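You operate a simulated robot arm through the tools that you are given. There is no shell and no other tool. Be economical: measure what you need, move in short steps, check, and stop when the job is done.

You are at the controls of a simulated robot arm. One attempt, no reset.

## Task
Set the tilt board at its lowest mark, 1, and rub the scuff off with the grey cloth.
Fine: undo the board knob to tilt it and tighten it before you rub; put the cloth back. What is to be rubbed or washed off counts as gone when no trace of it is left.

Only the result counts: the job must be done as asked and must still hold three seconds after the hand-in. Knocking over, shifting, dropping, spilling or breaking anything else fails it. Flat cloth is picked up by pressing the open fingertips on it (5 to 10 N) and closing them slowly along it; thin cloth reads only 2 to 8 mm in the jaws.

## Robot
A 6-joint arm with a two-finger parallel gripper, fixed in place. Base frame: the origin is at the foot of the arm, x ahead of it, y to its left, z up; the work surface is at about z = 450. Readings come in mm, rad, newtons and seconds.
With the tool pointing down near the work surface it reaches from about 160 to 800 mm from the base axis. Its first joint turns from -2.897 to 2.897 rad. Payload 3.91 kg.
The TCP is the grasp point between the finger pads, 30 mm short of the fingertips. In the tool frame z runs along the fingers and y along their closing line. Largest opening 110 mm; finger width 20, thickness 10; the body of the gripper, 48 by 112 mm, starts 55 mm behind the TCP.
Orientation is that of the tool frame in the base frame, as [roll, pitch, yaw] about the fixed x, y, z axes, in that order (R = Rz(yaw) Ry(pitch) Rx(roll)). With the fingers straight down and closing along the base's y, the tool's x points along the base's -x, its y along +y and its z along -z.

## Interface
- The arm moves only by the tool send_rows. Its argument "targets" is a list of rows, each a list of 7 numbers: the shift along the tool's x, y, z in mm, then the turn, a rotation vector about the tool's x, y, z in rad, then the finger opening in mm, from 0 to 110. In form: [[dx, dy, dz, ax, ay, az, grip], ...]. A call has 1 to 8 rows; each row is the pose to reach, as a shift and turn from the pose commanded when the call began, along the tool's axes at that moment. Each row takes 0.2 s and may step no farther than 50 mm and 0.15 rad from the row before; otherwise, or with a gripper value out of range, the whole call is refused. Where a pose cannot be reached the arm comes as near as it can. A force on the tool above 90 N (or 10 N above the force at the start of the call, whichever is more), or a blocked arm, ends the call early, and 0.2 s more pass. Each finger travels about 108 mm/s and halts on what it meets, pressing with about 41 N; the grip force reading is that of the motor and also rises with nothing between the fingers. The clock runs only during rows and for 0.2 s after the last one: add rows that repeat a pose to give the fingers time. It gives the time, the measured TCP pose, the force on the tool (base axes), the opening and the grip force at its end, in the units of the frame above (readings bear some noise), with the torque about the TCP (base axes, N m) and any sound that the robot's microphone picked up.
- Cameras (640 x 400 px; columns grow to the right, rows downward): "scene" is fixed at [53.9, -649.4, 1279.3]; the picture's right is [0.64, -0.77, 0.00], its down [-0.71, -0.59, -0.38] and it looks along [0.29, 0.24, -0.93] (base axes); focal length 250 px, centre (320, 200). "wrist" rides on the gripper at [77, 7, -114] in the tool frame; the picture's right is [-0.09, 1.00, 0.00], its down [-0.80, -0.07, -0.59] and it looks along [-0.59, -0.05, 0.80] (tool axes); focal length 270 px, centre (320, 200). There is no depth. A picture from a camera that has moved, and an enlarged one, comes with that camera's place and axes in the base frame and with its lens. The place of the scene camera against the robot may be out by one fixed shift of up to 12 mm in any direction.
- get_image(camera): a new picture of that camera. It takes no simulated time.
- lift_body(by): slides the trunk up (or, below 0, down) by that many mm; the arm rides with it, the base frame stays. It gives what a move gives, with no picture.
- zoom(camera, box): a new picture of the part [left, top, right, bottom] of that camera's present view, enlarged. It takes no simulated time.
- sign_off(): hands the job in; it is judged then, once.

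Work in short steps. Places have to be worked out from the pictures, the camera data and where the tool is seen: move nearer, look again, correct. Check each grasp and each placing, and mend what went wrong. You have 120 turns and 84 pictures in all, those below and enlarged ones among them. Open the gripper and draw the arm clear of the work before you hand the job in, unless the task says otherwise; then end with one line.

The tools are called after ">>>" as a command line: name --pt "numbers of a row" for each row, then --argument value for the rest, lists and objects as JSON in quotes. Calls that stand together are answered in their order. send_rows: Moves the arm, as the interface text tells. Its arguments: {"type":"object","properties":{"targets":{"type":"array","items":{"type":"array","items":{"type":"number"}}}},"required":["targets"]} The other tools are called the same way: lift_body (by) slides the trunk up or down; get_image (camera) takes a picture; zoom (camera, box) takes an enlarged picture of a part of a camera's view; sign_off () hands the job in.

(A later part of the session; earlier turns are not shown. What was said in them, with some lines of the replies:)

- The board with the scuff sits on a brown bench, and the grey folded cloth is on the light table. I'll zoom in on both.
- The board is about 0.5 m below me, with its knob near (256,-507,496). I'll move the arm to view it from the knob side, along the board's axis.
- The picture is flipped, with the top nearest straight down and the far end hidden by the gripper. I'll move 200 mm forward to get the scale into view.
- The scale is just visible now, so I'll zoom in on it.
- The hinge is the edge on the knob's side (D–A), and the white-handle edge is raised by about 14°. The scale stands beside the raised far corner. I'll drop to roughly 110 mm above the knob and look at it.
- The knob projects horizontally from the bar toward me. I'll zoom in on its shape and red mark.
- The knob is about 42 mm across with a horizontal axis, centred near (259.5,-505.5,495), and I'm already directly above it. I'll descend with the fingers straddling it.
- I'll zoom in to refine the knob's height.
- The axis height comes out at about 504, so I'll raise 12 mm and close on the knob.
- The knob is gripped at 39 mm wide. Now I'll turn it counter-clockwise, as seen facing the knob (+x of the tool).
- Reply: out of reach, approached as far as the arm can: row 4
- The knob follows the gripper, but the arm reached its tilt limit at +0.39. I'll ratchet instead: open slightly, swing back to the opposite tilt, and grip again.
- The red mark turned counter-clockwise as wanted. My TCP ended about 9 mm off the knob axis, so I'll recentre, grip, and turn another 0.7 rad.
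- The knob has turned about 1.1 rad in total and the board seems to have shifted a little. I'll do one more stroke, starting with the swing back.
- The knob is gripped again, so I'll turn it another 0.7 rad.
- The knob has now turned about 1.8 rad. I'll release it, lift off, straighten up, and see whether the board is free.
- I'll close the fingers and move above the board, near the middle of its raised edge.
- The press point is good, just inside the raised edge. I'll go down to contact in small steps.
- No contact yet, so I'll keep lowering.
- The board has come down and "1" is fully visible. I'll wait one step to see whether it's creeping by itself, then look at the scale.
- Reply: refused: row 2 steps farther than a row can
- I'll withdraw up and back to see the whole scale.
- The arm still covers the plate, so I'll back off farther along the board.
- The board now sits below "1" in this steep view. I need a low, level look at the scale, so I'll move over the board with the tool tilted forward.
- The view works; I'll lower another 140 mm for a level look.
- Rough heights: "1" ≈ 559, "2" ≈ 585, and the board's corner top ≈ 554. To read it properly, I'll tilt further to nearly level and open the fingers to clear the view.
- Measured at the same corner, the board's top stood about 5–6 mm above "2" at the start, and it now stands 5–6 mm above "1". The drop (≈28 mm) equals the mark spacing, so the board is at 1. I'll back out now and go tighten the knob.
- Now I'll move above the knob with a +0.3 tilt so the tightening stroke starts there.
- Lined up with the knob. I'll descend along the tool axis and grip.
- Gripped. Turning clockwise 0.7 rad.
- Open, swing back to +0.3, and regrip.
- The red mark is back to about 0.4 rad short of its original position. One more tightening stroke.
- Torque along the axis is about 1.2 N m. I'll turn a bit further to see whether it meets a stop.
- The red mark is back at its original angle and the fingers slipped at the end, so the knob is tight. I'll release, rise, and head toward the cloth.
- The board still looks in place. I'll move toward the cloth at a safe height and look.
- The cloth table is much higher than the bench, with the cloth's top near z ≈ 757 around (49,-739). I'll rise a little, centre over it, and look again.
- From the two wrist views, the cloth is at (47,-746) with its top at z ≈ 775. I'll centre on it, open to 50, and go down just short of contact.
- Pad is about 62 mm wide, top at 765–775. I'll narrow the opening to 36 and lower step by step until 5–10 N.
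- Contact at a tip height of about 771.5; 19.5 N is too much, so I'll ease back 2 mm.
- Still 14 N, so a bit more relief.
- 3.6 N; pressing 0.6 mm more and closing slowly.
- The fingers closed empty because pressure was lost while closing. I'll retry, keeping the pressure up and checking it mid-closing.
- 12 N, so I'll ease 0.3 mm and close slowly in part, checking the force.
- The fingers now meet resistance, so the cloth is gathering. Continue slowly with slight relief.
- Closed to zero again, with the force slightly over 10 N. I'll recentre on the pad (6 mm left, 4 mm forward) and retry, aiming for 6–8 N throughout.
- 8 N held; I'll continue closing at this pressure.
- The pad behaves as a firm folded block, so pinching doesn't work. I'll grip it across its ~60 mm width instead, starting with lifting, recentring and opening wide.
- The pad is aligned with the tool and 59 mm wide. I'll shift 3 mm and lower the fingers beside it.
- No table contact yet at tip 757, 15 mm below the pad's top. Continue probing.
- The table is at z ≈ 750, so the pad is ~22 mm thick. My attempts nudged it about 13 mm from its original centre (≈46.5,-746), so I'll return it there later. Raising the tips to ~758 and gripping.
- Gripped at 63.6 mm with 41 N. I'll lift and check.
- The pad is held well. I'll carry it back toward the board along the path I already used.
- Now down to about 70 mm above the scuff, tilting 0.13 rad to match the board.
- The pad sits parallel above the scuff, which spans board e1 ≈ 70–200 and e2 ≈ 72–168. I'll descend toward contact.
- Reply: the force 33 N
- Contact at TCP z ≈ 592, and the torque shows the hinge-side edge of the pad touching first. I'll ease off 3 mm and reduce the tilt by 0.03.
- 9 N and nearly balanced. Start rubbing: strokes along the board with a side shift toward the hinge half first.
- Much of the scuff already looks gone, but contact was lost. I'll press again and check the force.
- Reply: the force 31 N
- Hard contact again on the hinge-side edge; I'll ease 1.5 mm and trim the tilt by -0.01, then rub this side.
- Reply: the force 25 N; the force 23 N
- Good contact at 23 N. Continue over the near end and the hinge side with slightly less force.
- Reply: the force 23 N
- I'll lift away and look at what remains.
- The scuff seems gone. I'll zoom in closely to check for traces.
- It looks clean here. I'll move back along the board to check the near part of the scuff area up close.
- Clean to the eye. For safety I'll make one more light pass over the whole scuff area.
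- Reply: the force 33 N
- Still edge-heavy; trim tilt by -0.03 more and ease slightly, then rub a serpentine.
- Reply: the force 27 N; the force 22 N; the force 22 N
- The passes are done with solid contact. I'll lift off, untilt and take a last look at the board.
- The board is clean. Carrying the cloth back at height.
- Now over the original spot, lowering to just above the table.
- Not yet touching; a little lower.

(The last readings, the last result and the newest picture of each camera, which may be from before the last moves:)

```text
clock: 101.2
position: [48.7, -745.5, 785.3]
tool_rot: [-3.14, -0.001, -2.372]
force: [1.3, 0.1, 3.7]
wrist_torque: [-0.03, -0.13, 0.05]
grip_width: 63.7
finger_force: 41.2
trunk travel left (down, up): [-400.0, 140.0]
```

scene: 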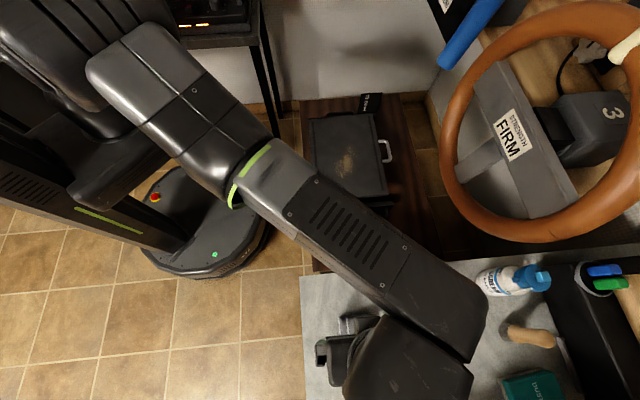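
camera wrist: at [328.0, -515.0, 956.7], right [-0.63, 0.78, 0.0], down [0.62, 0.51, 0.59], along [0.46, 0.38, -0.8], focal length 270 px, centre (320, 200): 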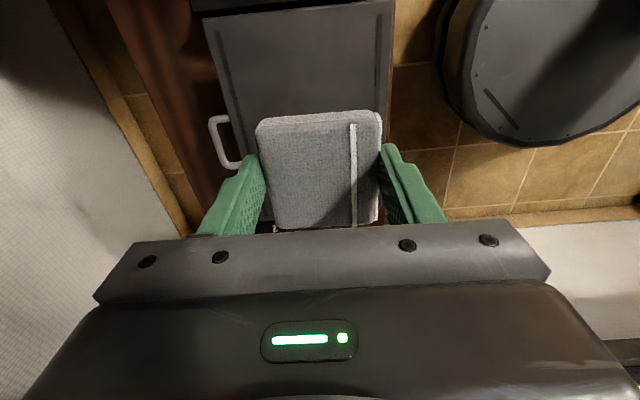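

Contact with the table (3.7 N). Releasing and rising.

>>> send_rows --pt "0 0 0 0 0 0 72" --pt "0 0 0 0 0 0 84" --pt "0 0 -30 0 0 0 84" --pt "0 0 -75 0 0 0 84" --pt "0 0 -115 0 0 0 84"

>>> get_image --camera "wrist"

```text
clock: 102.4
position: [48.3, -746.2, 897.8]
tool_rot: [3.141, -0.001, -2.372]
force: [-0.3, -0.5, -0.7]
wrist_torque: [0.03, 0.01, 0.02]
grip_width: 84.1
finger_force: 0.1
trunk travel left (down, up): [-400.0, 140.0]
```

```text
22 pictures are left
camera wrist: at [-12.0, -795.1, 1012.3], right [-0.63, 0.78, 0.0], down [0.62, 0.51, 0.59], along [0.46, 0.37, -0.8], focal length 270 px, centre (320, 200)
```

wrist: 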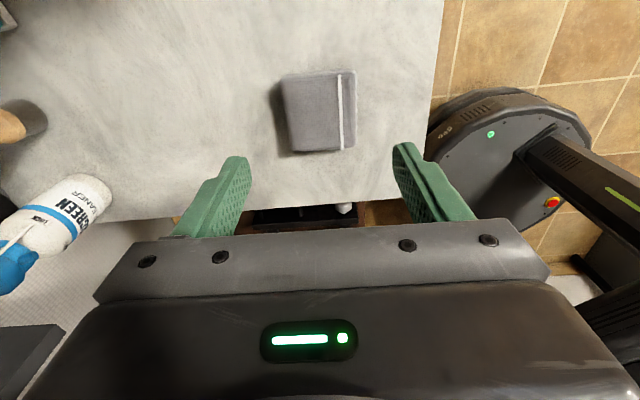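

The cloth is back in its place. Finally I'll go verify the board's mark with the same level view as before.

>>> send_rows --pt "-49 0 5 0 0 0 110" --pt "-98 0 10 0 0 0 110" --pt "-147 -2 15 0 0 0 110" --pt "-196 -4 20 0 0 0 110" --pt "-245 -4 25 0 0 0 110" --pt "-294 -4 30 0 0 0 110" --pt "-343 -4 35 0 0 0 110" --pt "-392 -4 40 0 0 0 110"

>>> send_rows --pt "-35 0 10 0 -0.14 0 110" --pt "-70 -3 20 0 -0.28 0 110" --pt "-105 -6 35 0 -0.42 0 110" --pt "-140 -10 55 0 -0.56 0 110" --pt "-175 -14 80 0 -0.7 0 110" --pt "-205 -18 110 0 -0.84 0 110" --pt "-225 -20 145 0 -0.98 0 110" --pt "-235 -22 180 0 -1.1 0 110"

```text
clock: 104.2
position: [332.7, -472.5, 861.5]
tool_rot: [3.141, 0.0, -2.372]
force: [0.4, 0.1, 0.8]
wrist_torque: [0.0, 0.03, 0.0]
grip_width: 110.1
finger_force: 0.0
trunk travel left (down, up): [-400.0, 140.0]
```

```text
clock: 106.0
position: [517.5, -328.0, 678.8]
tool_rot: [-3.138, 1.101, -2.37]
force: [-0.5, -0.5, -0.6]
wrist_torque: [0.01, 0.0, 0.0]
grip_width: 110.2
finger_force: 0.0
trunk travel left (down, up): [-400.0, 140.0]
```

>>> send_rows --pt "5 -40 0 0 0 0 110" --pt "35 -70 -2 0 0 0 110" --pt "70 -88 -3 0 0 0 110" --pt "70 -88 -3 0 0 0 110"

>>> zoom --camera "wrist" --box '[200, 60, 400, 210]'

```text
clock: 107.0
position: [553.4, -415.7, 618.7]
tool_rot: [3.14, 1.1, -2.372]
force: [-0.6, -1.0, -0.1]
wrist_torque: [0.0, 0.01, 0.0]
grip_width: 109.7
finger_force: 0.1
trunk travel left (down, up): [-400.0, 140.0]
```

```text
2.67 times, centred on (300, 135) of wrist
camera zoom: at [450.8, -506.2, 602.0], right [-0.67, 0.74, 0.08], down [-0.07, -0.17, 0.98], along [0.74, 0.65, 0.16], focal length 721 px, centre (373, 373)
```

zoom: 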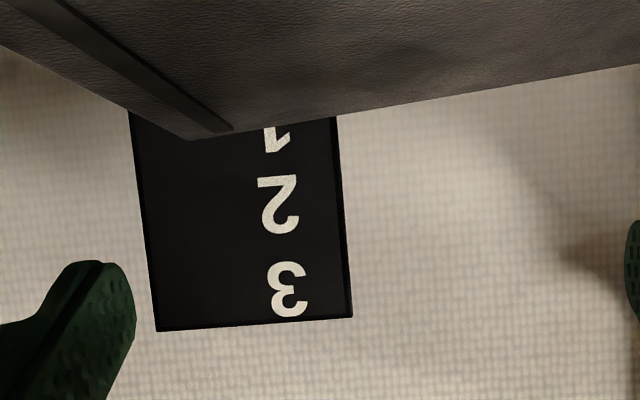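

The view matches the one before rubbing, so the board held at mark 1 through up to 30 N of pressing. I'll draw the arm clear and take a final look.

>>> send_rows --pt "-35 5 -20 0 0.1 0 110" --pt "-65 20 -50 0 0.24 0 110" --pt "-85 40 -85 0 0.38 0 110" --pt "-95 60 -125 0 0.52 0 110" --pt "-100 80 -165 0 0.66 0 110" --pt "-100 100 -205 0 0.81 0 110" --pt "-100 130 -235 0 0.96 0 110" --pt "-100 165 -260 0 1.1 0 110"

>>> send_rows --pt "20 40 -15 0 0 0 110" --pt "40 80 -30 0 0 0 110" --pt "60 120 -45 0 0 0 110" --pt "60 160 -45 0 0 0 110"

>>> get_image --camera "scene"

>>> zoom --camera "scene" --box '[300, 80, 420, 230]'

```text
clock: 108.8
position: [302.3, -425.7, 825.5]
tool_rot: [-3.14, 0.0, -2.372]
force: [-0.8, 0.1, 0.3]
wrist_torque: [-0.03, -0.01, -0.02]
grip_width: 109.8
finger_force: 0.0
trunk travel left (down, up): [-400.0, 140.0]
```

```text
clock: 109.8
position: [148.1, -352.3, 869.3]
tool_rot: [-3.14, -0.001, -2.373]
force: [-0.3, 0.3, -1.1]
wrist_torque: [0.01, -0.01, 0.01]
grip_width: 110.0
finger_force: 0.1
trunk travel left (down, up): [-400.0, 140.0]
```

```text
20 pictures are left
```

scene: 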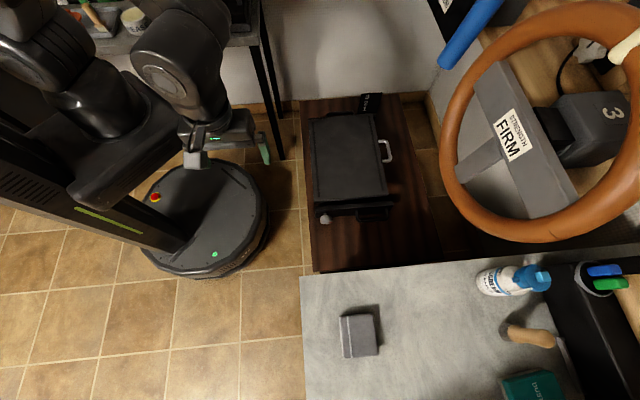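

```text
2.67 times, centred on (360, 155) of scene
camera zoom: at [53.9, -649.4, 1279.3], right [0.64, -0.77, 0.0], down [-0.71, -0.59, -0.38], along [0.29, 0.24, -0.93], focal length 667 px, centre (213, 320)
```

zoom: 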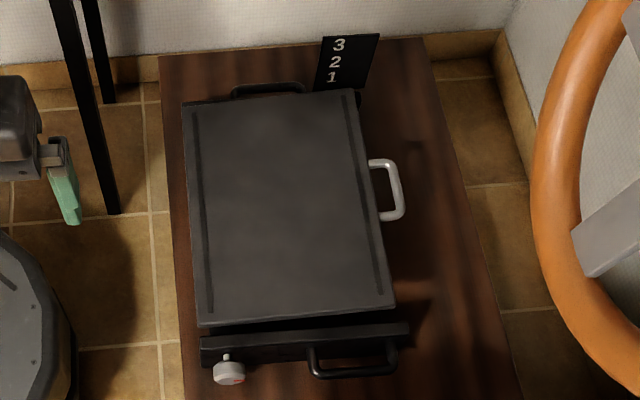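

Everything checks out: the board is at 1 and clean, the knob's red mark is back at its starting angle, the cloth is in its original place, and the arm is clear. I'm handing in.

>>> sign_off

```text
The job is handed in.
```

I set the board at mark 1, tightened its knob, rubbed the scuff off with no trace visible in the pictures, and put the grey cloth back. The mark is my one uncertainty: I judged it from the pictures, because the scale shows no pointer.
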